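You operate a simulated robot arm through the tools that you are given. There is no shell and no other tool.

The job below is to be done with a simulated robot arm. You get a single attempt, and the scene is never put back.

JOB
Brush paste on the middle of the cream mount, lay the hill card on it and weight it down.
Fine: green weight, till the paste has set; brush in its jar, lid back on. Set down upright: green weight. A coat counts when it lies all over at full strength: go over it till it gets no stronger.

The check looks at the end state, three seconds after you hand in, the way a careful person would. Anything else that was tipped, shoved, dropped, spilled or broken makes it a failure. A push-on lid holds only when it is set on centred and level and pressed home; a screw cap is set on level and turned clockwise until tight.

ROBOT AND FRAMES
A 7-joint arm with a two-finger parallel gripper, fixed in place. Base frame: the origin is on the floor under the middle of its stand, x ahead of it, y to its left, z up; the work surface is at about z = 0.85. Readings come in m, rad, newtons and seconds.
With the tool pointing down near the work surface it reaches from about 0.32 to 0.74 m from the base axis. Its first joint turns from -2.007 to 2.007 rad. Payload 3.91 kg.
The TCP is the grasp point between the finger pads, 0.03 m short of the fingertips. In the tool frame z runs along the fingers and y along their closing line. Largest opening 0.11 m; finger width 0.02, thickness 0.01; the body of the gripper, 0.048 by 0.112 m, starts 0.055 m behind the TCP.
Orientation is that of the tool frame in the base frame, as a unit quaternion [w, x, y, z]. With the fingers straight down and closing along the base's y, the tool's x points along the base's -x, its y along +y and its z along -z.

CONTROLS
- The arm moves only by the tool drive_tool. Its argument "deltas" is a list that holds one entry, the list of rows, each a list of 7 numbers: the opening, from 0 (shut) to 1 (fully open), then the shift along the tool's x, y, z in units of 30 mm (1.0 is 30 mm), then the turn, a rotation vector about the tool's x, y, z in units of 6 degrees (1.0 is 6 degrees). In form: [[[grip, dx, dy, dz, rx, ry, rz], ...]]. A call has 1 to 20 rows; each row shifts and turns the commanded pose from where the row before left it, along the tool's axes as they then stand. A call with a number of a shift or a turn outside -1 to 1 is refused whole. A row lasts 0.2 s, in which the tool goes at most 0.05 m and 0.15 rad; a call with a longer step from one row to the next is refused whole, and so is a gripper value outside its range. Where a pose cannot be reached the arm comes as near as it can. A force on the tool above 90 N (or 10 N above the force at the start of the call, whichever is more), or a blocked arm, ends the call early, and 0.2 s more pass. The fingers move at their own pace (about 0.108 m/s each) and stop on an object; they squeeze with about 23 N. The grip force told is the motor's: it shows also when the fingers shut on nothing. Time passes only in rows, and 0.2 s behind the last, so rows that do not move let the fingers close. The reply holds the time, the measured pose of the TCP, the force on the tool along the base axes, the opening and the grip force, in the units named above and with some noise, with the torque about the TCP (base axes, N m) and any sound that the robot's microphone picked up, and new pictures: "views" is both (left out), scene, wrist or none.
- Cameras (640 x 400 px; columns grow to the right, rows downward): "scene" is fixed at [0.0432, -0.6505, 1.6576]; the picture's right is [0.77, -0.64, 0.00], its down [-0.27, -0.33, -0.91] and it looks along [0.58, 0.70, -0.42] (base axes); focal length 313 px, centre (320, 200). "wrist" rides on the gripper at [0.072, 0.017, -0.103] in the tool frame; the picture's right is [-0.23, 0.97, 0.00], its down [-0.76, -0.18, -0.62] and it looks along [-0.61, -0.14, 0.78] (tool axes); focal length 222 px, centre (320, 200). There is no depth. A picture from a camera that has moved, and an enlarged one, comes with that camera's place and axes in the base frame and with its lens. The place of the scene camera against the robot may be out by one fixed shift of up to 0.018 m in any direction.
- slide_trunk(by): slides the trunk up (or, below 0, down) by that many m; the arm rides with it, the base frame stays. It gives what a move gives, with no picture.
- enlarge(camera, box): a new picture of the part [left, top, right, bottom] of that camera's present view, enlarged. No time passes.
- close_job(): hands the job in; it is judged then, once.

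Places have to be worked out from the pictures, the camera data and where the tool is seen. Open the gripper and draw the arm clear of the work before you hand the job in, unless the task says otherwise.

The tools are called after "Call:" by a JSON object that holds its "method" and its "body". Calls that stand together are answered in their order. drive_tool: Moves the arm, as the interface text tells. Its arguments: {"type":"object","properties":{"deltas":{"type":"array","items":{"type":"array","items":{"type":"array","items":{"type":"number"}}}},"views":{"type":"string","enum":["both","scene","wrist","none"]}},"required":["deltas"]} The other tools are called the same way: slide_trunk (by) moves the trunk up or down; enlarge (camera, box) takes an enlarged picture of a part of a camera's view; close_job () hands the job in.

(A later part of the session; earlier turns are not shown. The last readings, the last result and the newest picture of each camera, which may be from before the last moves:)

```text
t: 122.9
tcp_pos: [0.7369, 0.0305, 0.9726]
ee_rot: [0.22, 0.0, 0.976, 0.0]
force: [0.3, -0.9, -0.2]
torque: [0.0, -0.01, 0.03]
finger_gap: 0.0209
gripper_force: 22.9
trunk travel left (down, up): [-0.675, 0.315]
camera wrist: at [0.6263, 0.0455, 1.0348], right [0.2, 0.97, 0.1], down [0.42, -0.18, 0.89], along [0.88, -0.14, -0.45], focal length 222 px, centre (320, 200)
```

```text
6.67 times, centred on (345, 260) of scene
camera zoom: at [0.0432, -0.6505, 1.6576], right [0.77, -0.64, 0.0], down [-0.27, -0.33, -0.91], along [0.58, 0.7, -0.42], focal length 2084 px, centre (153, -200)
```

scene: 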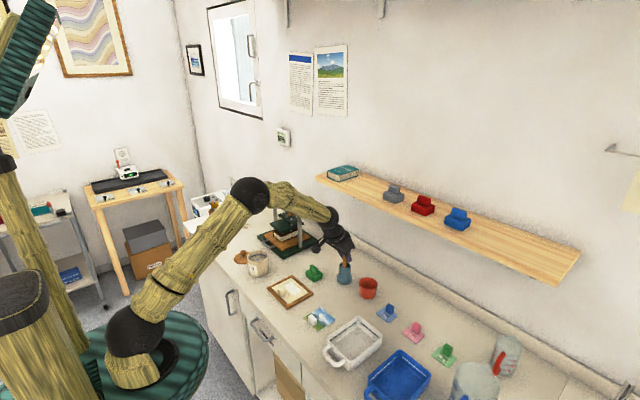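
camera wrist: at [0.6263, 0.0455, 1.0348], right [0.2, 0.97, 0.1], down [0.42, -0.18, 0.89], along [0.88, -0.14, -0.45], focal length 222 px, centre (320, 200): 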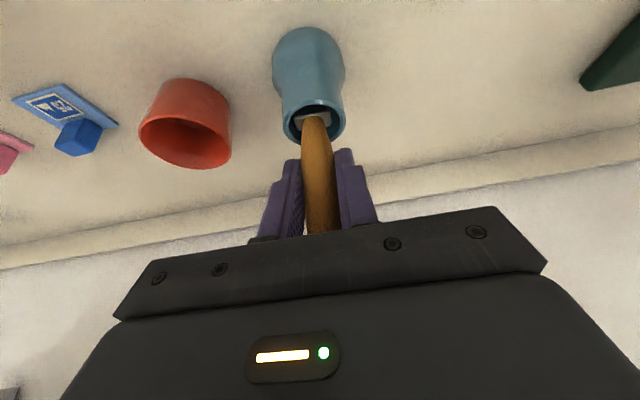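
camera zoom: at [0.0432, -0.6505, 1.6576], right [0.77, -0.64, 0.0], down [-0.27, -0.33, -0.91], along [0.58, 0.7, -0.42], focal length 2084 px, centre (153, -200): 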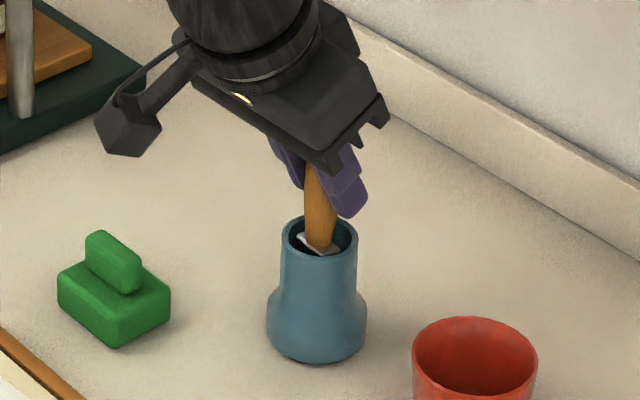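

The ferrule is inside the jar and nothing touches. I lower another 12 mm, keeping the fingertips above the rim, then open gently.

Call:
{"method": "drive_tool", "body": {"deltas": [[[0, 0.086, 0, 0.18, 0, 0, 0], [0, 0.086, 0, 0.18, 0, 0, 0], [0, 0, 0, 0, 0, 0, 0]]], "views": "wrist"}}

Call:
{"method": "enlarge", "body": {"camera": "scene", "box": [320, 230, 370, 290]}}

```text
t: 123.7
tcp_pos: [0.7351, 0.0288, 0.9598]
ee_rot: [0.22, 0.0, 0.975, 0.001]
force: [-0.1, -0.7, -0.2]
torque: [0.01, 0.02, 0.01]
finger_gap: 0.0207
gripper_force: 23.0
trunk travel left (down, up): [-0.675, 0.315]
camera wrist: at [0.6261, 0.0456, 1.0217], right [0.2, 0.97, 0.1], down [0.42, -0.18, 0.89], along [0.88, -0.14, -0.45], focal length 222 px, centre (320, 200)
```

wrist: 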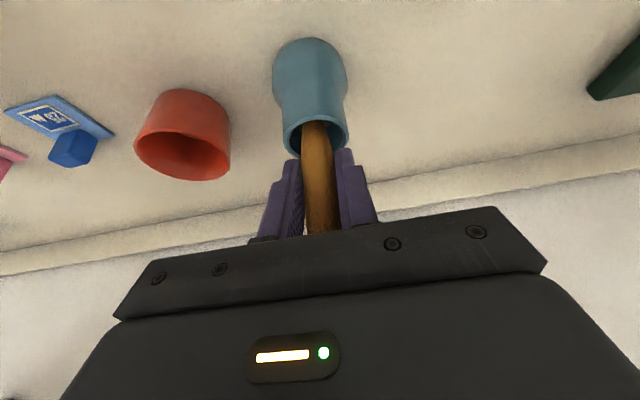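

```text
6.67 times, centred on (345, 260) of scene
camera zoom: at [0.0432, -0.6505, 1.6576], right [0.77, -0.64, 0.0], down [-0.27, -0.33, -0.91], along [0.58, 0.7, -0.42], focal length 2084 px, centre (153, -200)
```

zoom: 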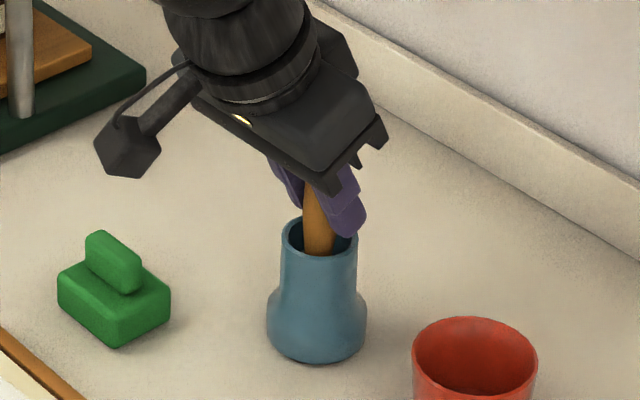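

I open the fingers a little, let the brush settle, then rise straight up off the handle.

Call:
{"method": "drive_tool", "body": {"deltas": [[[0.25, 0, 0, 0, 0, 0, 0], [0.4, 0, 0, 0, 0, 0, 0], [0.45, 0, 0, 0, 0, 0, 0], [0.45, 0, 0, 0, 0, 0, 0], [0.45, -0.2, 0, -0.42, 0, 0, 0], [0.45, -0.393, 0, -0.828, 0, 0, 0], [0.45, -0.393, 0, -0.828, 0, 0, 0], [0.45, -0.393, 0, -0.828, 0, 0, 0], [0.45, -0.393, 0, -0.828, 0, 0, 0], [0.45, 0, 0, 0, 0, 0, 0]]], "views": "both"}}

Call:
{"method": "enlarge", "body": {"camera": "scene", "box": [320, 220, 370, 290]}}

```text
t: 125.9
tcp_pos: [0.7378, 0.0308, 1.0853]
ee_rot: [0.22, 0.0, 0.975, 0.0]
force: [-0.6, -0.2, 0.2]
torque: [0.02, 0.0, -0.04]
finger_gap: 0.0494
gripper_force: 0.0
trunk travel left (down, up): [-0.675, 0.315]
camera wrist: at [0.6274, 0.0468, 1.1476], right [0.2, 0.97, 0.1], down [0.42, -0.18, 0.89], along [0.88, -0.14, -0.45], focal length 222 px, centre (320, 200)
```

scene: 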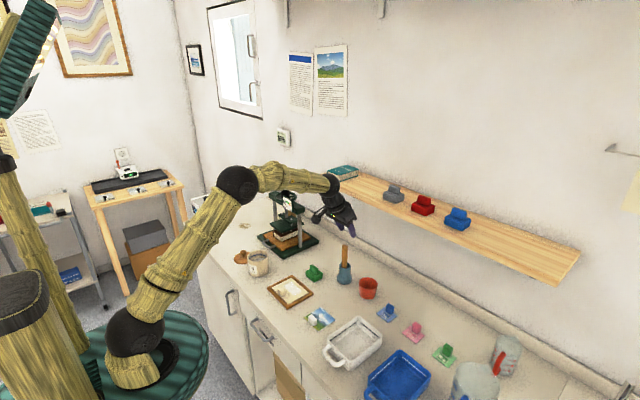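
wrist: 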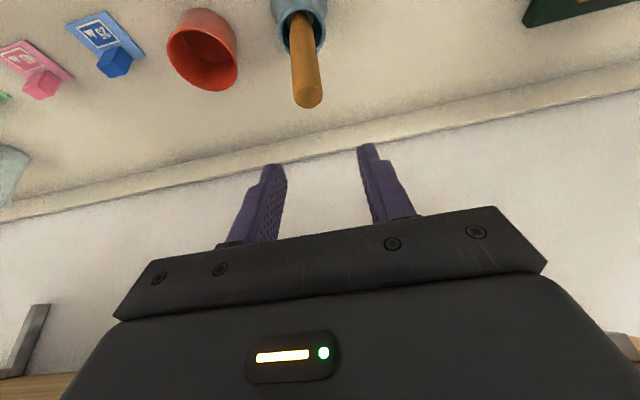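

```text
5.71 times, centred on (345, 255) of scene
camera zoom: at [0.0432, -0.6505, 1.6576], right [0.77, -0.64, 0.0], down [-0.27, -0.33, -0.91], along [0.58, 0.7, -0.42], focal length 1786 px, centre (177, -114)
```

zoom: 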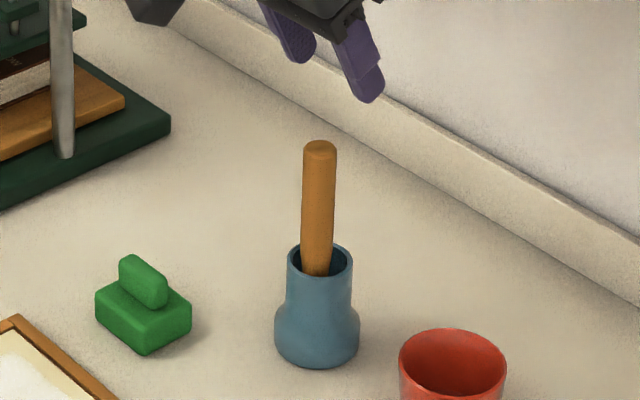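

The brush stands in its jar again, and the coat is still fresh. Now the card: I move back, turn the tool straight down and look at the card's white block from above.

Call:
{"method": "drive_tool", "body": {"deltas": [[[0.6, 0.896, -0.38, -0.425, 0, 0, 0], [0.6, 0.896, -0.38, -0.425, 0, 0, 0], [0.6, 0.896, -0.38, -0.425, 0, 0, 0], [0.6, 0.896, -0.38, -0.425, 0, 0, 0], [0.6, 0.896, -0.38, -0.425, 0, 0, 0], [0.6, 0.896, -0.38, -0.425, 0, 0, 0], [0.6, 0.896, -0.38, -0.425, 0, 0, 0], [0.6, 0.896, -0.38, -0.425, 0, 0, 0], [0.6, 0, 0, 0, 0, 0.846, 0], [0.6, 0, 0, 0, 0, 0.846, 0], [0.6, 0, 0, 0, 0, 0.846, 0], [0.6, 0, 0, 0, 0, 0.846, 0], [0.6, 0, 0, 0, 0, 0.846, 0], [0.6, 0, 0, 0, 0, 0, 0]]], "views": "both"}}

Call:
{"method": "enlarge", "body": {"camera": "wrist", "box": [220, 60, 460, 210]}}

```text
t: 128.9
tcp_pos: [0.4987, -0.062, 1.0836]
ee_rot: [0.0, -0.001, 1.0, 0.0]
force: [0.8, 0.3, 0.4]
torque: [0.02, 0.01, 0.03]
finger_gap: 0.0664
gripper_force: 0.0
trunk travel left (down, up): [-0.675, 0.315]
camera wrist: at [0.4256, -0.0459, 1.1877], right [0.23, 0.97, 0.0], down [0.76, -0.18, 0.62], along [0.61, -0.14, -0.78], focal length 222 px, centre (320, 200)
```

scene: 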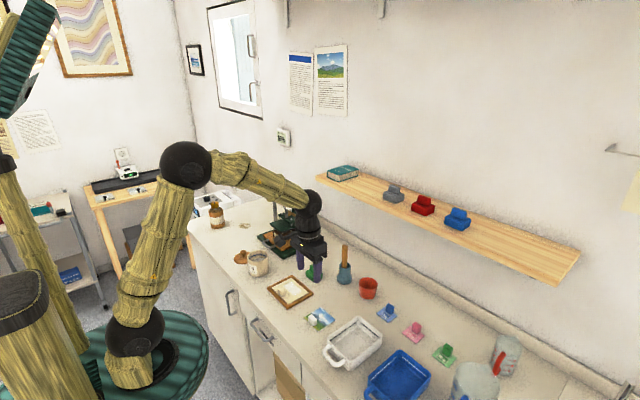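
wrist: 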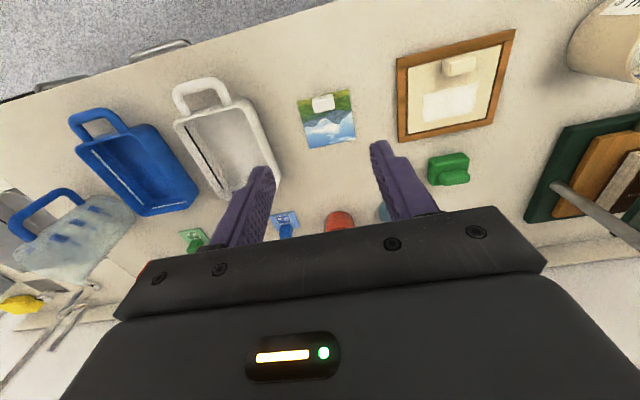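

```text
2.67 times, centred on (340, 135) of wrist
camera zoom: at [0.4256, -0.0459, 1.1877], right [0.23, 0.97, 0.0], down [0.76, -0.18, 0.62], along [0.61, -0.14, -0.78], focal length 592 px, centre (267, 373)
```

zoom: 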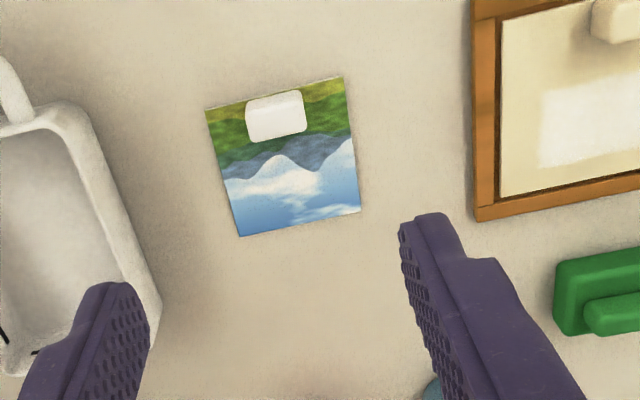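

From above, the card's centre is at about (0.540, -0.061), turned about -1.5°. Its block is centred at about (0.512, -0.060). I lower over the block with the fingers open along y, stopping first at z 0.93 to verify.

Call:
{"method": "drive_tool", "body": {"deltas": [[[0.6, -0.23, 0.04, 0.5, 0, 0, 0], [0.6, -0.227, 0.043, 1, 0, 0, 0], [0.6, 0, 0, 1, 0, 0, 0], [0.6, 0, 0, 1, 0, 0, 0], [0.6, 0, 0, 1, 0, 0, 0], [0.6, 0, 0, 0.6, 0, 0, 0], [0.6, 0, 0, 0, 0, 0, 0]]], "views": "both"}}

Call:
{"method": "enlarge", "body": {"camera": "wrist", "box": [220, 60, 420, 210]}}

Call:
{"method": "enlarge", "body": {"camera": "scene", "box": [280, 260, 360, 340]}}

```text
t: 130.5
tcp_pos: [0.5116, -0.0604, 0.9316]
ee_rot: [0.0, -0.001, 1.0, 0.0]
force: [0.2, 0.2, 0.5]
torque: [-0.02, -0.01, -0.01]
finger_gap: 0.066
gripper_force: 0.0
trunk travel left (down, up): [-0.675, 0.315]
camera wrist: at [0.4389, -0.0438, 1.0342], right [0.23, 0.97, 0.0], down [0.76, -0.18, 0.62], along [0.61, -0.14, -0.78], focal length 222 px, centre (320, 200)
```

scene: 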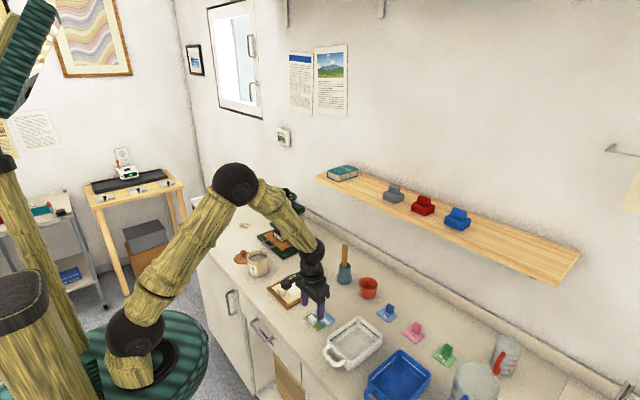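
wrist: 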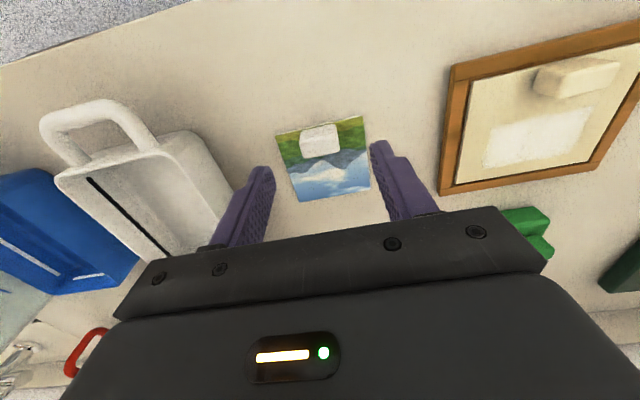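

```text
2.67 times, centred on (320, 135) of wrist
camera zoom: at [0.4389, -0.0438, 1.0342], right [0.23, 0.97, 0.0], down [0.76, -0.18, 0.62], along [0.61, -0.14, -0.78], focal length 592 px, centre (320, 373)
```

zoom: 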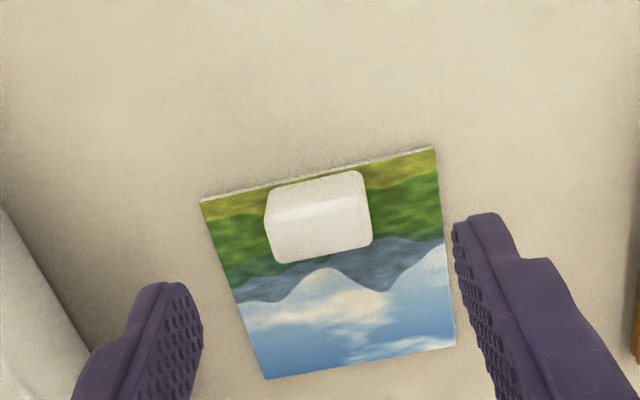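

```text
5.00 times, centred on (320, 300) of scene
camera zoom: at [0.0432, -0.6505, 1.6576], right [0.77, -0.64, 0.0], down [-0.27, -0.33, -0.91], along [0.58, 0.7, -0.42], focal length 1563 px, centre (320, -300)
```

zoom: 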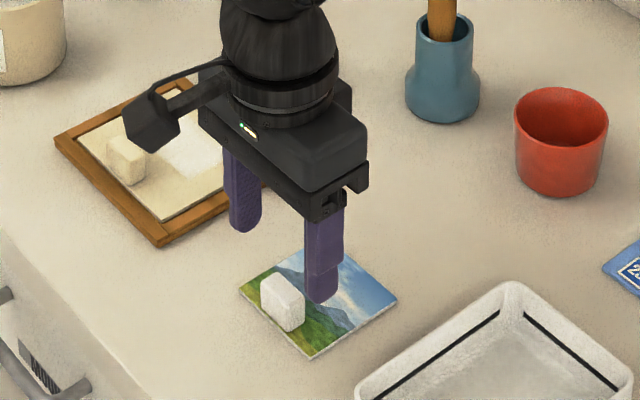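

The block sits right under the grasp point: x 0.504–0.518, top z≈0.877, card surface ≈0.853. I go down to TCP z 0.887, tips about 4 mm above the card, and close.

Call:
{"method": "drive_tool", "body": {"deltas": [[[0.6, 0, 0, 0.6, 0, 0, 0], [0.6, 0, 0, 0.6, 0, 0, 0], [0.6, 0, 0, 0.27, 0, 0, 0], [0.6, 0, 0, 0, 0, 0, 0]]], "views": "none"}}

Call:
{"method": "drive_tool", "body": {"deltas": [[[0.4, 0, 0, 0, 0, 0, 0], [0.2, 0, 0, 0, 0, 0, 0], [0, 0, 0, 0, 0, 0, 0], [0, 0, 0, 0, 0, 0, 0], [0, 0, 0, 0, 0, 0, 0]]], "views": "both"}}

Call:
{"method": "enlarge", "body": {"camera": "wrist", "box": [220, 60, 420, 210]}}

```text
t: 131.5
tcp_pos: [0.5108, -0.0587, 0.8874]
ee_rot: [-0.001, -0.001, 1.0, 0.001]
force: [-0.3, 0.4, 0.1]
torque: [0.02, -0.03, -0.02]
finger_gap: 0.0661
gripper_force: 0.1
trunk travel left (down, up): [-0.675, 0.315]
```

```text
t: 132.7
tcp_pos: [0.5099, -0.0612, 0.8875]
ee_rot: [-0.001, -0.001, 1.0, -0.001]
force: [0.5, -0.6, 0.0]
torque: [0.01, 0.01, -0.04]
finger_gap: 0.0288
gripper_force: 22.8
trunk travel left (down, up): [-0.675, 0.315]
camera wrist: at [0.4389, -0.0438, 0.991], right [0.23, 0.97, 0.0], down [0.76, -0.18, 0.62], along [0.61, -0.14, -0.78], focal length 222 px, centre (320, 200)
```

scene: 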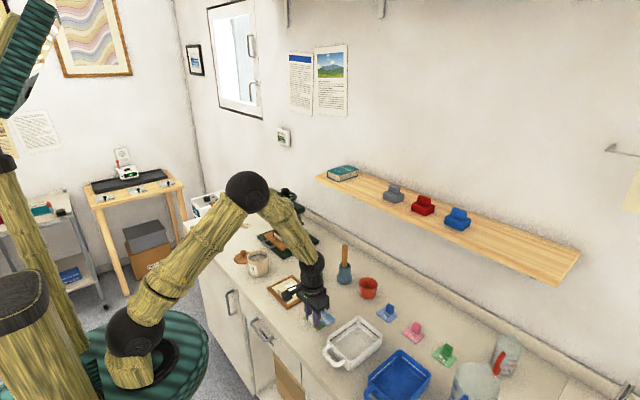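
wrist: 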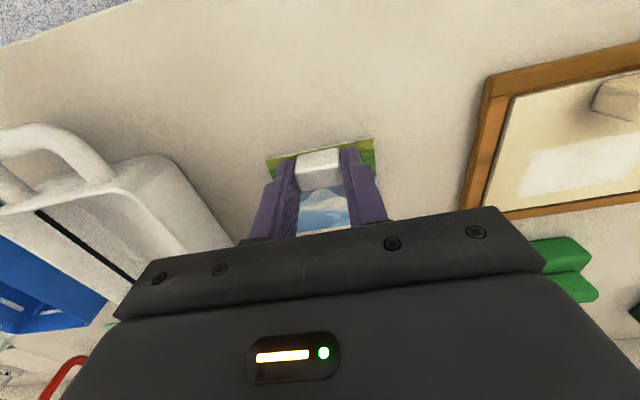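

```text
2.67 times, centred on (320, 135) of wrist
camera zoom: at [0.4389, -0.0438, 0.991], right [0.23, 0.97, 0.0], down [0.76, -0.18, 0.62], along [0.61, -0.14, -0.78], focal length 592 px, centre (320, 373)
```

zoom: 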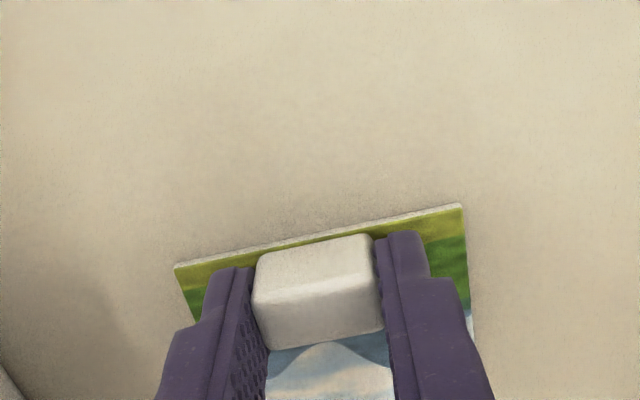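

The card is held by its block. I lift it and carry it level over the mount, turning it 1.3° to square it with the mount.

Call:
{"method": "drive_tool", "body": {"deltas": [[[0, 0, 0, -0.3, 0, 0, 0], [0, 0, 0, -0.7, 0, 0, 0], [0, 0, 0, -1, 0, 0, 0], [0, 0, 0, -1, 0, 0, 0], [0, -0.07, 0.955, 0, 0, 0, 0], [0, -0.07, 0.955, 0, 0, 0, 0], [0, -0.07, 0.955, 0, 0, 0, 0], [0, -0.07, 0.955, 0, 0, 0, 0], [0, -0.07, 0.955, 0, 0, 0, -0.11], [0, -0.07, 0.955, 0, 0, 0, -0.11], [0, 0, 0, 0, 0, 0, 0]]], "views": "both"}}

Call:
{"method": "enlarge", "body": {"camera": "wrist", "box": [220, 40, 420, 190]}}

Call:
{"method": "enlarge", "body": {"camera": "scene", "box": [250, 230, 340, 320]}}

```text
t: 135.1
tcp_pos: [0.5244, 0.1133, 0.9774]
ee_rot: [0.001, -0.012, 1.0, 0.001]
force: [0.9, 0.3, 0.0]
torque: [0.0, 0.03, 0.01]
finger_gap: 0.0287
gripper_force: 22.7
trunk travel left (down, up): [-0.675, 0.315]
camera wrist: at [0.4525, 0.1271, 1.0813], right [0.2, 0.98, 0.0], down [0.77, -0.16, 0.62], along [0.61, -0.13, -0.78], focal length 222 px, centre (320, 200)
```

scene: 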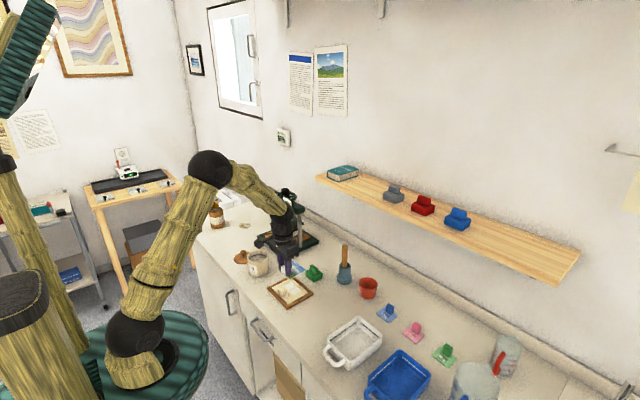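
wrist: 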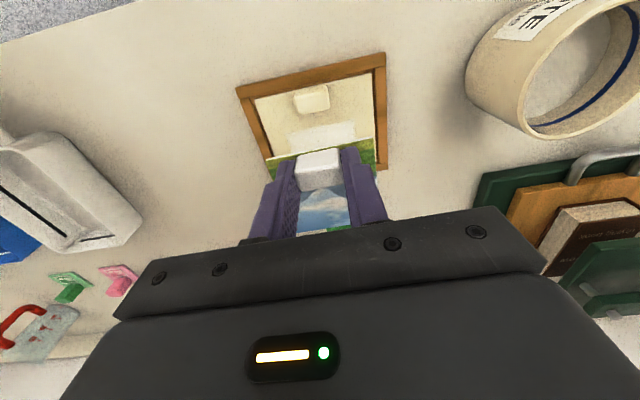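

```text
2.67 times, centred on (320, 115) of wrist
camera zoom: at [0.4525, 0.1271, 1.0813], right [0.2, 0.98, 0.0], down [0.77, -0.16, 0.62], along [0.61, -0.13, -0.78], focal length 592 px, centre (320, 427)
```

zoom: 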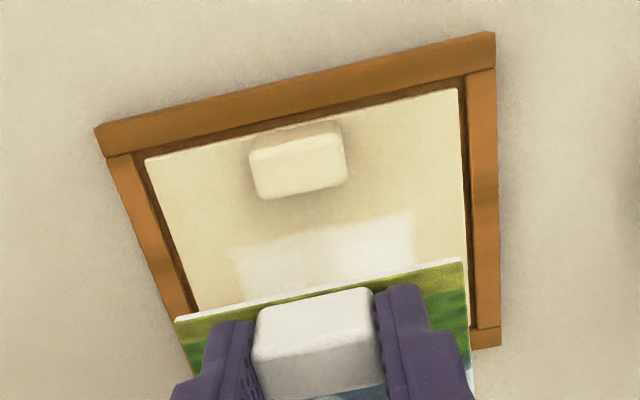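

```text
4.44 times, centred on (295, 275) of scene
camera zoom: at [0.0432, -0.6505, 1.6576], right [0.77, -0.64, 0.0], down [-0.27, -0.33, -0.91], along [0.58, 0.7, -0.42], focal length 1389 px, centre (431, -133)
```

zoom: 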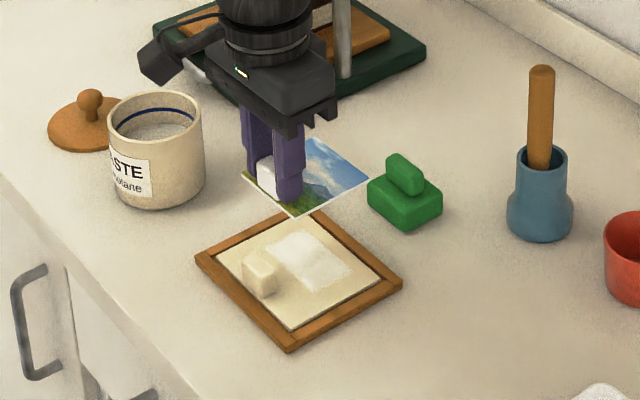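

The view gives good fixes. The mount's block ends at x≈0.5085 and the paste zone is centred at about (0.550, 0.111). The card, held square, is now at front x 0.517 and centre y 0.112. I shift it about 5 mm back and 1 mm in y, then lower it.

Call:
{"method": "drive_tool", "body": {"deltas": [[[0, 0.16, -0.035, 0, 0, 0, 0], [0, 0, 0, 0.7, 0, 0, 0], [0, 0, 0, 0.8, 0, 0, 0], [0, 0, 0, 0.5, 0, 0, 0], [0, 0, 0, 0, 0, 0, 0]]], "views": "both"}}

Call:
{"method": "enlarge", "body": {"camera": "wrist", "box": [220, 40, 420, 190]}}

Call:
{"method": "enlarge", "body": {"camera": "scene", "box": [260, 250, 330, 320]}}

```text
t: 136.3
tcp_pos: [0.5187, 0.1121, 0.9179]
ee_rot: [0.001, -0.012, 1.0, 0.0]
force: [0.4, -0.4, -1.1]
torque: [-0.03, 0.0, -0.01]
finger_gap: 0.0288
gripper_force: 23.1
trunk travel left (down, up): [-0.675, 0.315]
camera wrist: at [0.4468, 0.1268, 1.0219], right [0.2, 0.98, 0.0], down [0.77, -0.16, 0.62], along [0.61, -0.13, -0.78], focal length 222 px, centre (320, 200)
```

scene: 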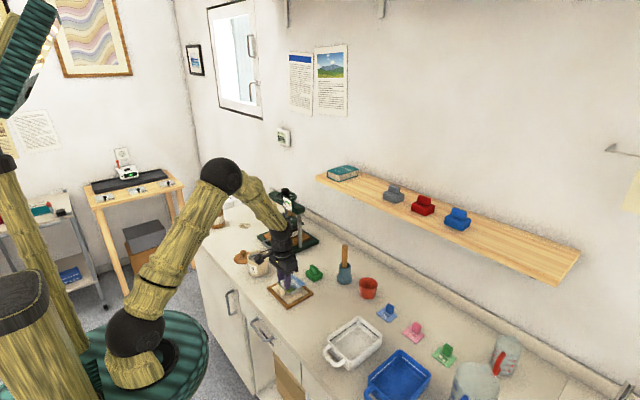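
wrist: 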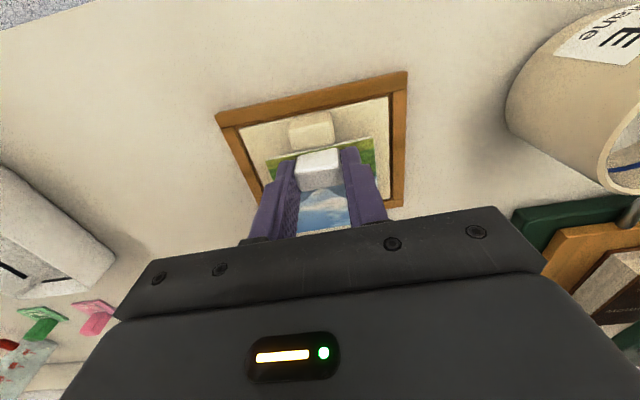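

```text
2.67 times, centred on (320, 115) of wrist
camera zoom: at [0.4468, 0.1268, 1.0219], right [0.2, 0.98, 0.0], down [0.77, -0.16, 0.62], along [0.61, -0.13, -0.78], focal length 592 px, centre (320, 427)
```

zoom: 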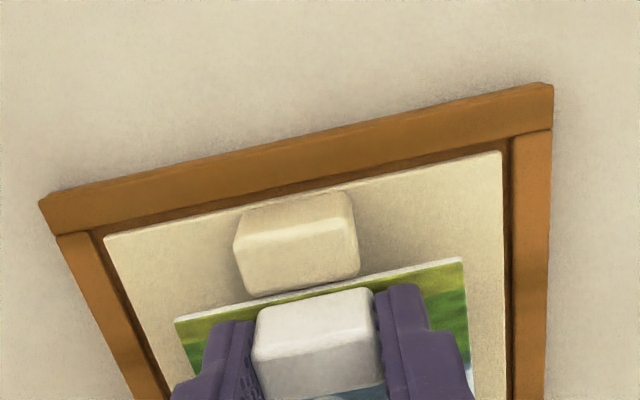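

```text
5.71 times, centred on (295, 285) of scene
camera zoom: at [0.0432, -0.6505, 1.6576], right [0.77, -0.64, 0.0], down [-0.27, -0.33, -0.91], along [0.58, 0.7, -0.42], focal length 1786 px, centre (463, -286)
```

zoom: 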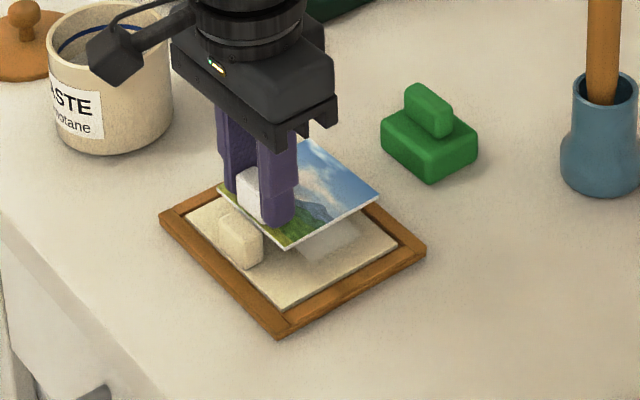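

The card clears the mount's block by about 3 mm and is square over the paste. I continue down in small steps to contact.

Call:
{"method": "drive_tool", "body": {"deltas": [[[0, 0, 0, 0.2, 0, 0, 0], [0, 0, 0, 0.15, 0, 0, 0], [0, 0, 0, 0, 0, 0, 0]]], "views": "none"}}

Call:
{"method": "drive_tool", "body": {"deltas": [[[0, 0, 0, 0.07, 0, 0, 0], [0, 0, 0, 0, 0, 0, 0]]], "views": "none"}}

```text
t: 137.1
tcp_pos: [0.519, 0.1139, 0.9132]
ee_rot: [0.006, -0.012, 1.0, 0.002]
force: [2.0, 1.2, 62.8]
torque: [-0.94, 0.47, -0.03]
finger_gap: 0.0288
gripper_force: 23.5
trunk travel left (down, up): [-0.675, 0.315]
```

```text
t: 137.7
tcp_pos: [0.519, 0.1124, 0.9133]
ee_rot: [0.01, -0.013, 1.0, 0.002]
force: [-2.8, 2.5, 83.1]
torque: [-1.24, 0.76, 0.07]
finger_gap: 0.0287
gripper_force: 22.9
trunk travel left (down, up): [-0.675, 0.315]
```

Unexpectedly hard contact (60–80 N) at TCP 0.913, higher than reckoned. I back off at once and look.

Call:
{"method": "drive_tool", "body": {"deltas": [[[0, 0, 0, -0.15, 0, 0, 0], [0, 0, 0, -0.15, 0, 0, 0], [0, 0, 0, 0, 0, 0, 0]]], "views": "both"}}

Call:
{"method": "enlarge", "body": {"camera": "wrist", "box": [220, 40, 420, 190]}}

Call:
{"method": "enlarge", "body": {"camera": "scene", "box": [265, 255, 325, 315]}}

```text
t: 138.5
tcp_pos: [0.5185, 0.1117, 0.9123]
ee_rot: [0.001, -0.012, 1.0, 0.001]
force: [8.4, 4.1, 28.2]
torque: [-0.37, -0.01, 0.04]
finger_gap: 0.0289
gripper_force: 23.0
trunk travel left (down, up): [-0.675, 0.315]
camera wrist: at [0.4459, 0.1262, 1.0167], right [0.2, 0.98, 0.0], down [0.76, -0.16, 0.63], along [0.61, -0.13, -0.78], focal length 222 px, centre (320, 200)
```

scene: 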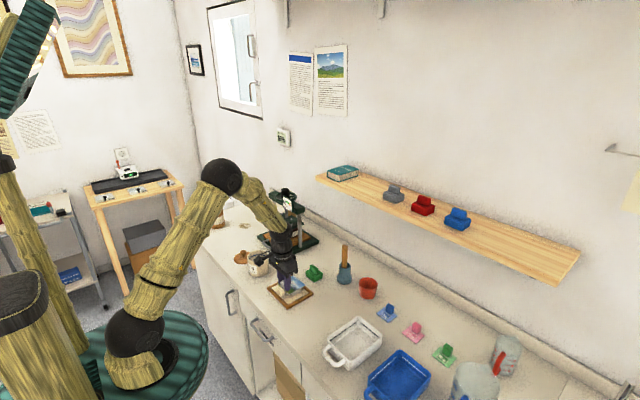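
wrist: 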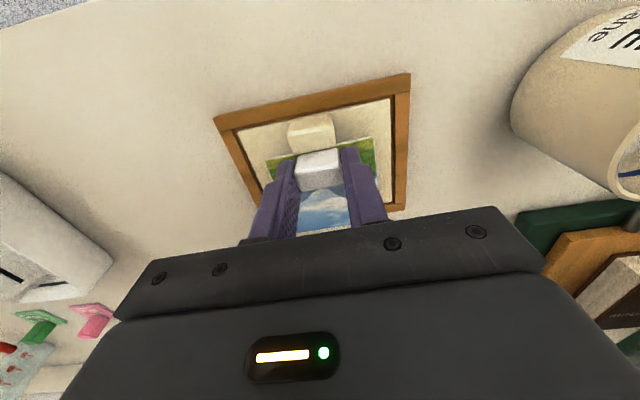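

```text
2.67 times, centred on (320, 115) of wrist
camera zoom: at [0.4459, 0.1262, 1.0167], right [0.2, 0.98, 0.0], down [0.76, -0.16, 0.63], along [0.61, -0.13, -0.78], focal length 592 px, centre (320, 427)
```

zoom: 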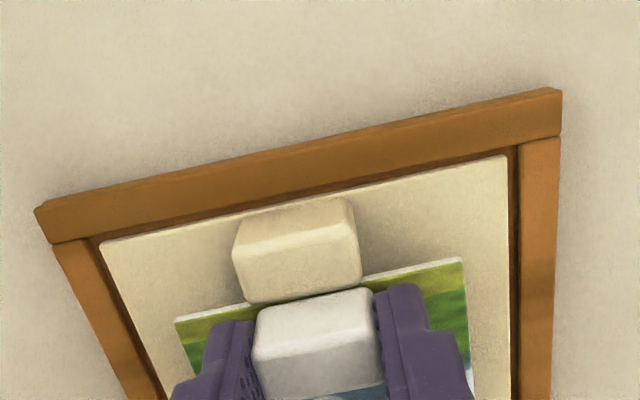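

```text
6.67 times, centred on (295, 285) of scene
camera zoom: at [0.0432, -0.6505, 1.6576], right [0.77, -0.64, 0.0], down [-0.27, -0.33, -0.91], along [0.58, 0.7, -0.42], focal length 2084 px, centre (487, -367)
```

zoom: 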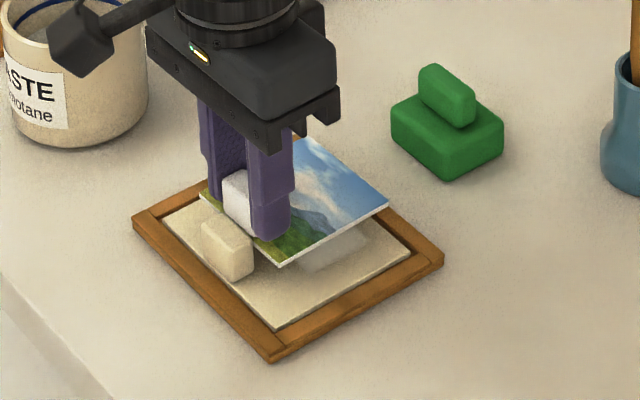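

It looks like the fingertips landed on the edge of the mount's own block: the tips were at z≈0.883 and the block's top is at ≈0.887, overlapping by about a millimetre. I raise clear of it, shift 4–5 mm in +x and check the clearance again.

Call:
{"method": "drive_tool", "body": {"deltas": [[[0, 0, 0, -0.3, 0, 0, 0], [0, 0, 0, -0.3, 0, 0, 0], [0, -0.16, 0, 0, 0, 0, 0], [0, 0, 0, 0, 0, 0, 0]]], "views": "both"}}

Call:
{"method": "enlarge", "body": {"camera": "wrist", "box": [220, 40, 420, 190]}}

Call:
{"method": "enlarge", "body": {"camera": "scene", "box": [265, 255, 325, 315]}}

```text
t: 139.5
tcp_pos: [0.5227, 0.1123, 0.9308]
ee_rot: [-0.001, -0.012, 1.0, 0.0]
force: [-0.8, 0.0, -0.9]
torque: [-0.02, 0.0, 0.0]
finger_gap: 0.0291
gripper_force: 23.3
trunk travel left (down, up): [-0.675, 0.315]
camera wrist: at [0.4501, 0.1259, 1.0345], right [0.2, 0.98, 0.0], down [0.77, -0.16, 0.62], along [0.61, -0.13, -0.78], focal length 222 px, centre (320, 200)
```

scene: 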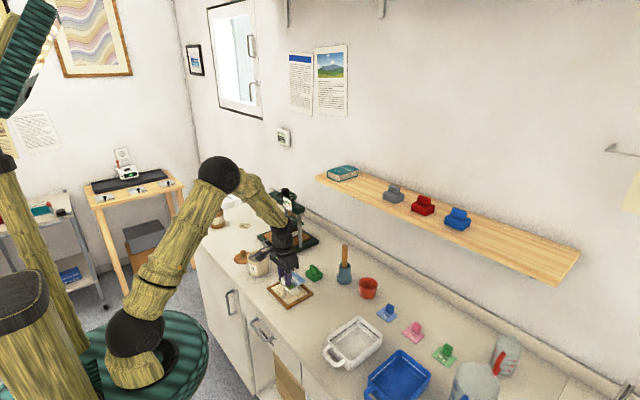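
wrist: 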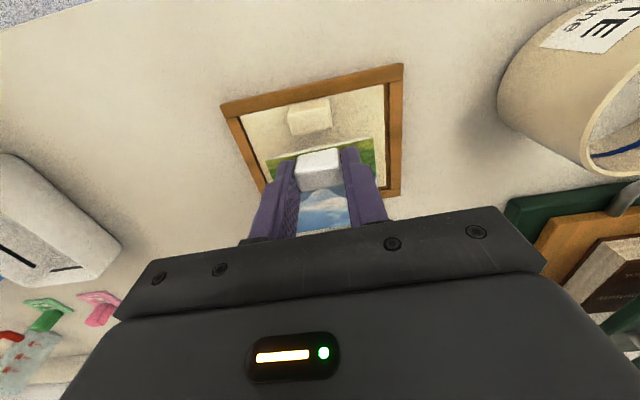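

```text
2.67 times, centred on (320, 115) of wrist
camera zoom: at [0.4501, 0.1259, 1.0345], right [0.2, 0.98, 0.0], down [0.77, -0.16, 0.62], along [0.61, -0.13, -0.78], focal length 592 px, centre (320, 427)
```

zoom: 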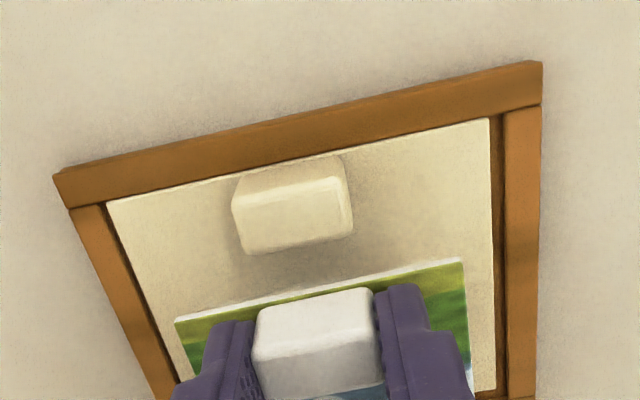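

```text
6.67 times, centred on (295, 285) of scene
camera zoom: at [0.0432, -0.6505, 1.6576], right [0.77, -0.64, 0.0], down [-0.27, -0.33, -0.91], along [0.58, 0.7, -0.42], focal length 2084 px, centre (487, -367)
```

zoom: 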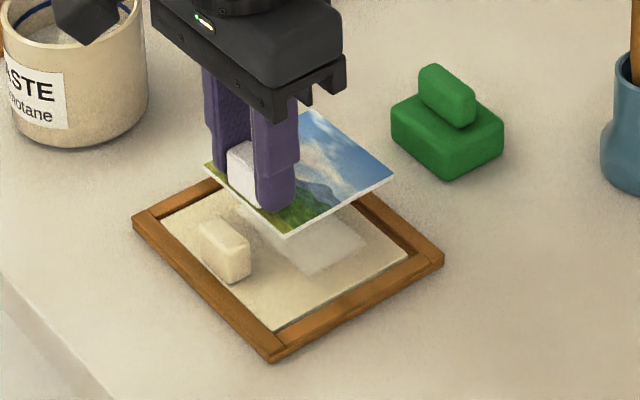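

The finger contact pushed the mount board about 3 mm toward the front inside its frame, where it still lies flat. The paste zone is now centred at about (0.547, 0.110). I set the card 2.5 mm back for that, which leaves about 4 mm between fingers and block, and lower with a check after each small step.

Call:
{"method": "drive_tool", "body": {"deltas": [[[0, 0.08, -0.04, 0, 0, 0, 0], [0, 0, 0, 0.25, 0, 0, 0], [0, 0, 0, 0.2, 0, 0, 0], [0, 0, 0, 0, 0, 0, 0]]], "views": "wrist"}}

Call:
{"method": "enlarge", "body": {"camera": "wrist", "box": [220, 40, 420, 190]}}

```text
t: 140.5
tcp_pos: [0.5214, 0.1099, 0.9185]
ee_rot: [-0.001, -0.012, 1.0, 0.0]
force: [-0.9, -0.2, -0.6]
torque: [0.01, 0.01, 0.0]
finger_gap: 0.0286
gripper_force: 23.0
trunk travel left (down, up): [-0.675, 0.315]
camera wrist: at [0.4484, 0.124, 1.0212], right [0.2, 0.98, 0.0], down [0.77, -0.16, 0.62], along [0.61, -0.13, -0.78], focal length 222 px, centre (320, 200)
```

wrist: 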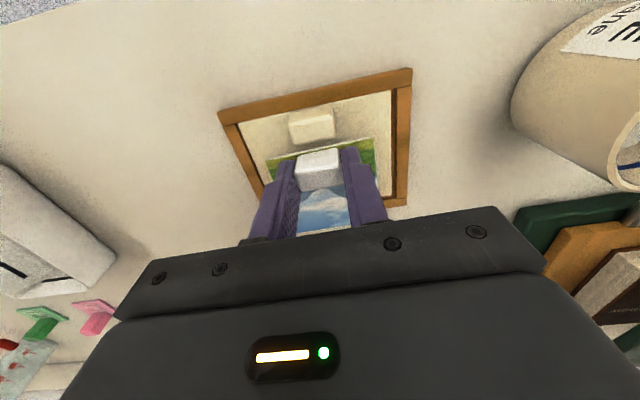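

```text
2.67 times, centred on (320, 115) of wrist
camera zoom: at [0.4484, 0.124, 1.0212], right [0.2, 0.98, 0.0], down [0.77, -0.16, 0.62], along [0.61, -0.13, -0.78], focal length 592 px, centre (320, 427)
```

zoom: 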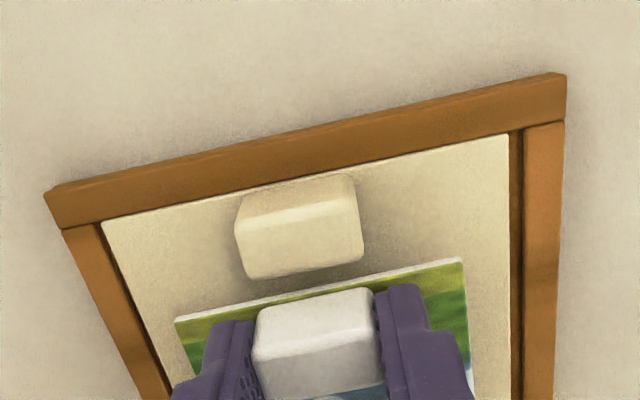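

There is clear space between the mount's block and both the card edge and the fingers. I lower step by step.

Call:
{"method": "drive_tool", "body": {"deltas": [[[0, 0, 0, 0.12, 0, 0, 0], [0, 0, 0, 0, 0, 0, 0]]], "views": "none"}}

```text
t: 141.1
tcp_pos: [0.5213, 0.1091, 0.914]
ee_rot: [0.0, -0.012, 1.0, 0.0]
force: [0.1, 0.2, 0.5]
torque: [0.01, 0.0, 0.01]
finger_gap: 0.0287
gripper_force: 23.3
trunk travel left (down, up): [-0.675, 0.315]
```

The fingers are past the block height without touching. I continue.

Call:
{"method": "drive_tool", "body": {"deltas": [[[0, 0, 0, 0.13, 0, 0, 0], [0, 0, 0, 0, 0, 0, 0]]], "views": "none"}}

```text
t: 141.7
tcp_pos: [0.52, 0.11, 0.9103]
ee_rot: [0.001, -0.012, 1.0, 0.0]
force: [-0.5, -0.2, 0.7]
torque: [-0.01, 0.01, -0.02]
finger_gap: 0.0289
gripper_force: 22.7
trunk travel left (down, up): [-0.675, 0.315]
```

Call:
{"method": "drive_tool", "body": {"deltas": [[[0, 0, 0, 0.1, 0, 0, 0], [0, 0, 0, 0, 0, 0, 0]]], "views": "wrist"}}

Call:
{"method": "enlarge", "body": {"camera": "scene", "box": [265, 255, 325, 315]}}

```text
t: 142.3
tcp_pos: [0.521, 0.1095, 0.9088]
ee_rot: [0.0, -0.012, 1.0, 0.0]
force: [0.5, 0.5, 0.0]
torque: [0.01, 0.01, -0.03]
finger_gap: 0.0286
gripper_force: 22.8
trunk travel left (down, up): [-0.675, 0.315]
camera wrist: at [0.4486, 0.1238, 1.0115], right [0.2, 0.98, 0.0], down [0.77, -0.16, 0.62], along [0.61, -0.13, -0.78], focal length 222 px, centre (320, 200)
```

wrist: 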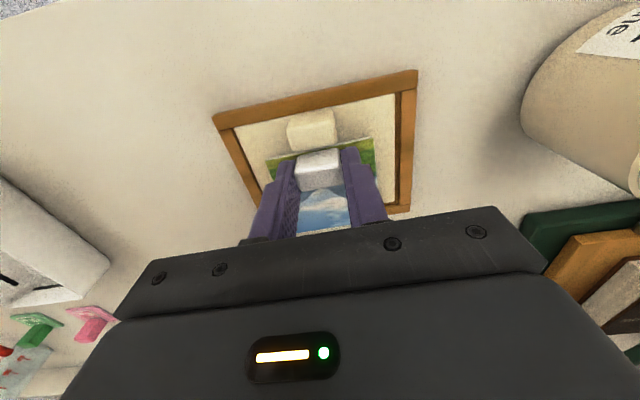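

```text
6.67 times, centred on (295, 285) of scene
camera zoom: at [0.0432, -0.6505, 1.6576], right [0.77, -0.64, 0.0], down [-0.27, -0.33, -0.91], along [0.58, 0.7, -0.42], focal length 2084 px, centre (487, -367)
```

zoom: 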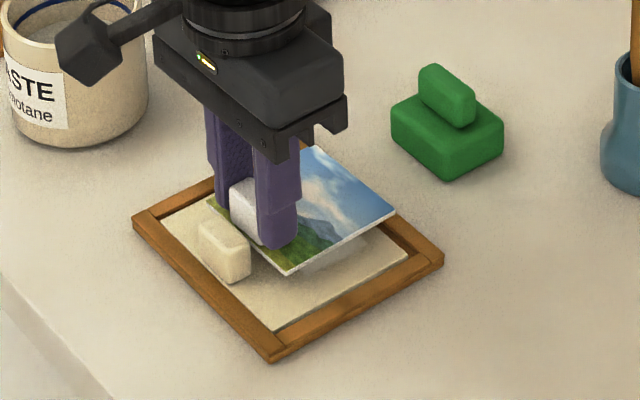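

The card is now under a centimetre above the paste, with no contact. I take smaller steps.

Call:
{"method": "drive_tool", "body": {"deltas": [[[0, 0, 0, 0.08, 0, 0, 0], [0, 0, 0, 0, 0, 0, 0]]], "views": "none"}}

```text
t: 142.9
tcp_pos: [0.522, 0.1109, 0.9052]
ee_rot: [0.0, -0.012, 1.0, 0.0]
force: [0.2, -0.5, -0.4]
torque: [-0.03, 0.01, -0.03]
finger_gap: 0.0289
gripper_force: 22.7
trunk travel left (down, up): [-0.675, 0.315]
```

Call:
{"method": "drive_tool", "body": {"deltas": [[[0, 0, 0, 0.07, 0, 0, 0], [0, 0, 0, 0, 0, 0, 0]]], "views": "none"}}

```text
t: 143.5
tcp_pos: [0.5202, 0.1112, 0.9027]
ee_rot: [0.0, -0.011, 1.0, 0.0]
force: [-0.7, 0.3, -0.6]
torque: [0.01, 0.02, 0.02]
finger_gap: 0.0287
gripper_force: 22.8
trunk travel left (down, up): [-0.675, 0.315]
```

Call:
{"method": "drive_tool", "body": {"deltas": [[[0, 0, 0, 0.06, 0, 0, 0], [0, 0, 0, 0, 0, 0, 0]]], "views": "none"}}

```text
t: 144.1
tcp_pos: [0.5201, 0.1091, 0.9011]
ee_rot: [-0.001, -0.012, 1.0, 0.0]
force: [-0.5, -0.6, -0.3]
torque: [0.03, -0.02, -0.01]
finger_gap: 0.0286
gripper_force: 22.3
trunk travel left (down, up): [-0.675, 0.315]
```

Call:
{"method": "drive_tool", "body": {"deltas": [[[0, 0, 0, 0.06, 0, 0, 0], [0, 0, 0, 0, 0, 0, 0]]], "views": "wrist"}}

Call:
{"method": "enlarge", "body": {"camera": "scene", "box": [265, 255, 325, 315]}}

```text
t: 144.7
tcp_pos: [0.521, 0.1103, 0.8997]
ee_rot: [0.001, -0.012, 1.0, 0.0]
force: [0.6, 0.3, -0.7]
torque: [0.01, 0.0, 0.01]
finger_gap: 0.0287
gripper_force: 23.4
trunk travel left (down, up): [-0.675, 0.315]
camera wrist: at [0.4482, 0.1246, 1.0031], right [0.2, 0.98, 0.0], down [0.77, -0.16, 0.62], along [0.61, -0.13, -0.78], focal length 222 px, centre (320, 200)
```

wrist: 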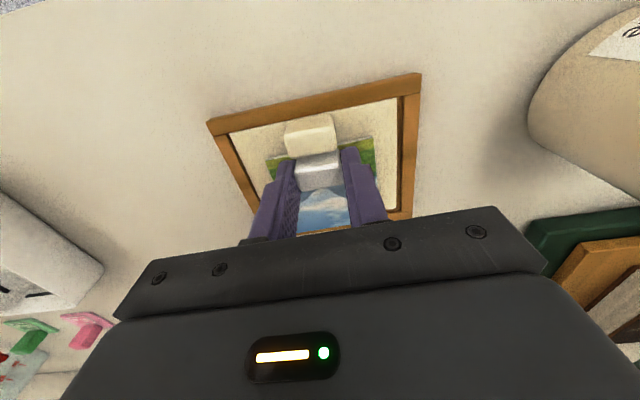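

```text
6.67 times, centred on (295, 285) of scene
camera zoom: at [0.0432, -0.6505, 1.6576], right [0.77, -0.64, 0.0], down [-0.27, -0.33, -0.91], along [0.58, 0.7, -0.42], focal length 2084 px, centre (487, -367)
```

zoom: 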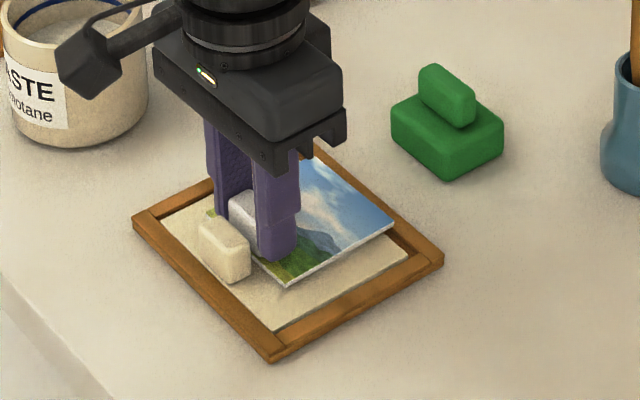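

The card is almost down on the mount. I continue in 1.5 mm steps.

Call:
{"method": "drive_tool", "body": {"deltas": [[[0, 0, 0, 0.05, 0, 0, 0], [0, 0, 0, 0, 0, 0, 0]]], "views": "none"}}

```text
t: 145.3
tcp_pos: [0.5209, 0.1107, 0.8978]
ee_rot: [0.0, -0.012, 1.0, 0.0]
force: [-0.2, -0.9, -1.5]
torque: [0.01, 0.01, -0.03]
finger_gap: 0.0287
gripper_force: 23.0
trunk travel left (down, up): [-0.675, 0.315]
```

Call:
{"method": "drive_tool", "body": {"deltas": [[[0, 0, 0, 0.05, 0, 0, 0], [0, 0, 0, 0, 0, 0, 0]]], "views": "none"}}

```text
t: 145.9
tcp_pos: [0.5211, 0.11, 0.8967]
ee_rot: [0.001, -0.012, 1.0, 0.0]
force: [-0.7, -1.6, 7.0]
torque: [-0.03, -0.03, -0.04]
finger_gap: 0.0289
gripper_force: 22.5
trunk travel left (down, up): [-0.675, 0.315]
```

Contact at 7 N with hardly any torque, so the card lies flat on the paste. I open the fingers gently and rise straight up.

Call:
{"method": "drive_tool", "body": {"deltas": [[[0.3, 0, 0, 0, 0, 0, 0], [0.4, 0, 0, 0, 0, 0, 0], [0.45, 0, 0, 0, 0, 0, 0], [0.45, 0, 0, -0.2, 0, 0, 0], [0.45, 0, 0, -0.6, 0, 0, 0], [0.45, 0, 0, -1, 0, 0, 0], [0.45, 0, 0, -1, 0, 0, 0], [0.45, 0, 0, -1, 0, 0, 0], [0.45, 0, 0, 0, 0, 0, 0]]], "views": "both"}}

Call:
{"method": "enlarge", "body": {"camera": "wrist", "box": [220, 40, 420, 190]}}

Call:
{"method": "enlarge", "body": {"camera": "scene", "box": [265, 255, 325, 315]}}

```text
t: 147.9
tcp_pos: [0.5234, 0.1116, 1.0112]
ee_rot: [-0.001, -0.013, 1.0, 0.0]
force: [-1.1, -0.5, -1.2]
torque: [-0.01, -0.02, 0.01]
finger_gap: 0.0495
gripper_force: 0.0
trunk travel left (down, up): [-0.675, 0.315]
camera wrist: at [0.4503, 0.1253, 1.1146], right [0.2, 0.98, 0.0], down [0.77, -0.16, 0.62], along [0.61, -0.13, -0.78], focal length 222 px, centre (320, 200)
```

scene: 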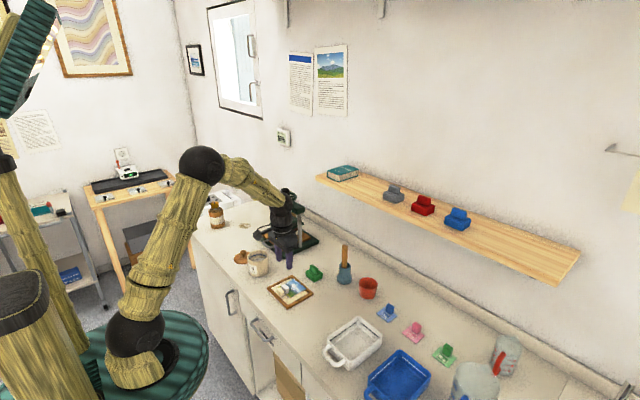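
wrist: 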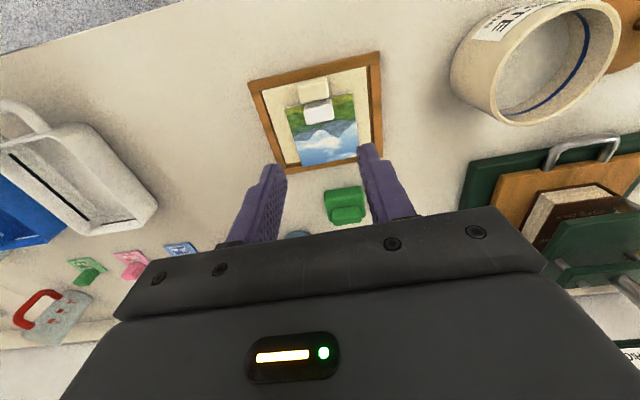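

```text
2.67 times, centred on (320, 115) of wrist
camera zoom: at [0.4503, 0.1253, 1.1146], right [0.2, 0.98, 0.0], down [0.77, -0.16, 0.62], along [0.61, -0.13, -0.78], focal length 592 px, centre (320, 427)
```

zoom: 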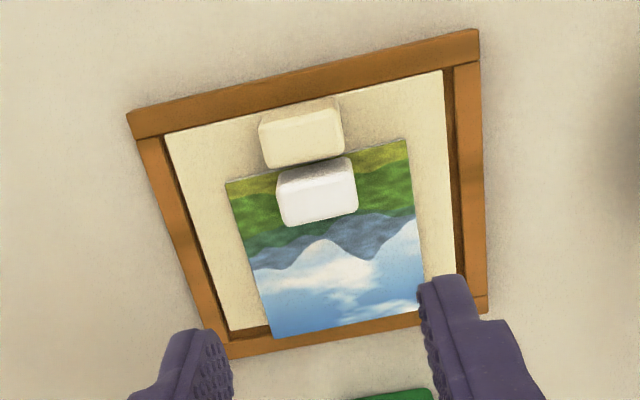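

```text
6.67 times, centred on (295, 285) of scene
camera zoom: at [0.0432, -0.6505, 1.6576], right [0.77, -0.64, 0.0], down [-0.27, -0.33, -0.91], along [0.58, 0.7, -0.42], focal length 2084 px, centre (487, -367)
```

zoom: 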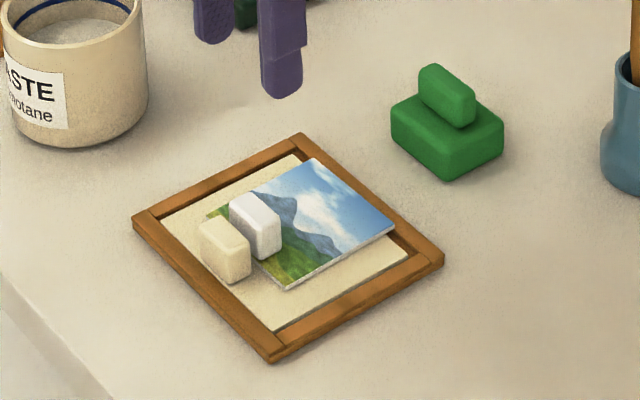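

The card lies flat and square, centred at about (0.550, 0.111), fully over the paste zone. Now the green weight: I move above it with the tool straight down to fix its exact place.

Call:
{"method": "drive_tool", "body": {"deltas": [[[0.6, -0.6, 0.09, -0.2, 0, 0, 0.11], [0.6, -0.6, 0.09, -0.2, 0, 0, 0.11], [0.6, -0.6, 0.09, 0, 0, 0, 0], [0.6, -0.6, 0.09, 0, 0, 0, 0], [0.6, -0.6, 0.09, 0, 0, 0, 0], [0.6, 0, 0, 0, 0, 0, 0]]], "views": "both"}}

Call:
{"method": "enlarge", "body": {"camera": "wrist", "box": [220, 60, 420, 210]}}

```text
t: 149.3
tcp_pos: [0.6115, 0.1241, 1.0226]
ee_rot: [0.001, -0.001, 1.0, 0.0]
force: [1.0, 0.0, -0.9]
torque: [0.01, 0.02, 0.02]
finger_gap: 0.066
gripper_force: 0.1
trunk travel left (down, up): [-0.675, 0.315]
camera wrist: at [0.5398, 0.1403, 1.1257], right [0.23, 0.97, 0.0], down [0.76, -0.18, 0.62], along [0.61, -0.14, -0.78], focal length 222 px, centre (320, 200)
```

scene: 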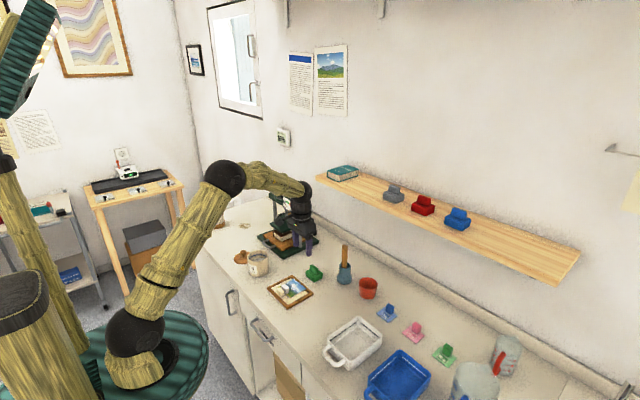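
wrist: 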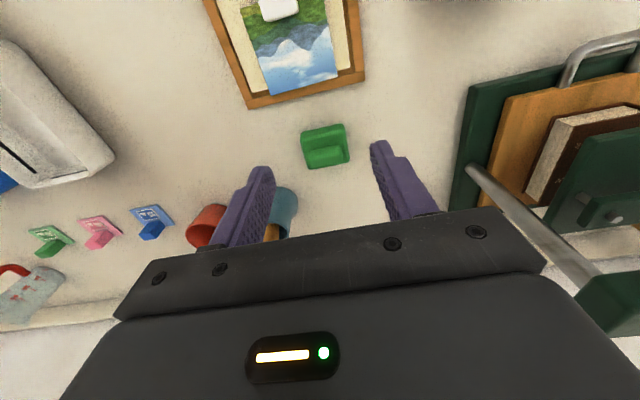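

```text
2.67 times, centred on (320, 135) of wrist
camera zoom: at [0.5398, 0.1403, 1.1257], right [0.23, 0.97, 0.0], down [0.76, -0.18, 0.62], along [0.61, -0.14, -0.78], focal length 592 px, centre (320, 373)
```

zoom: 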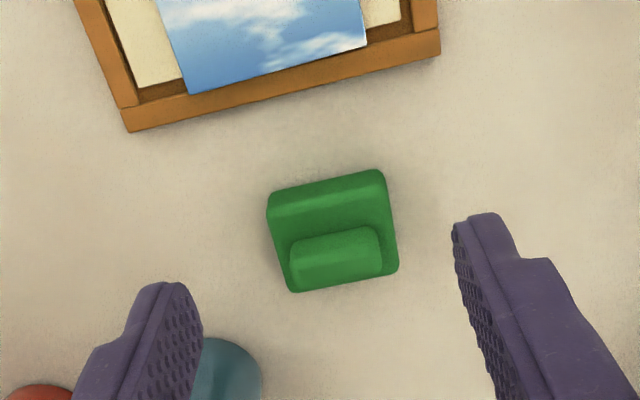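

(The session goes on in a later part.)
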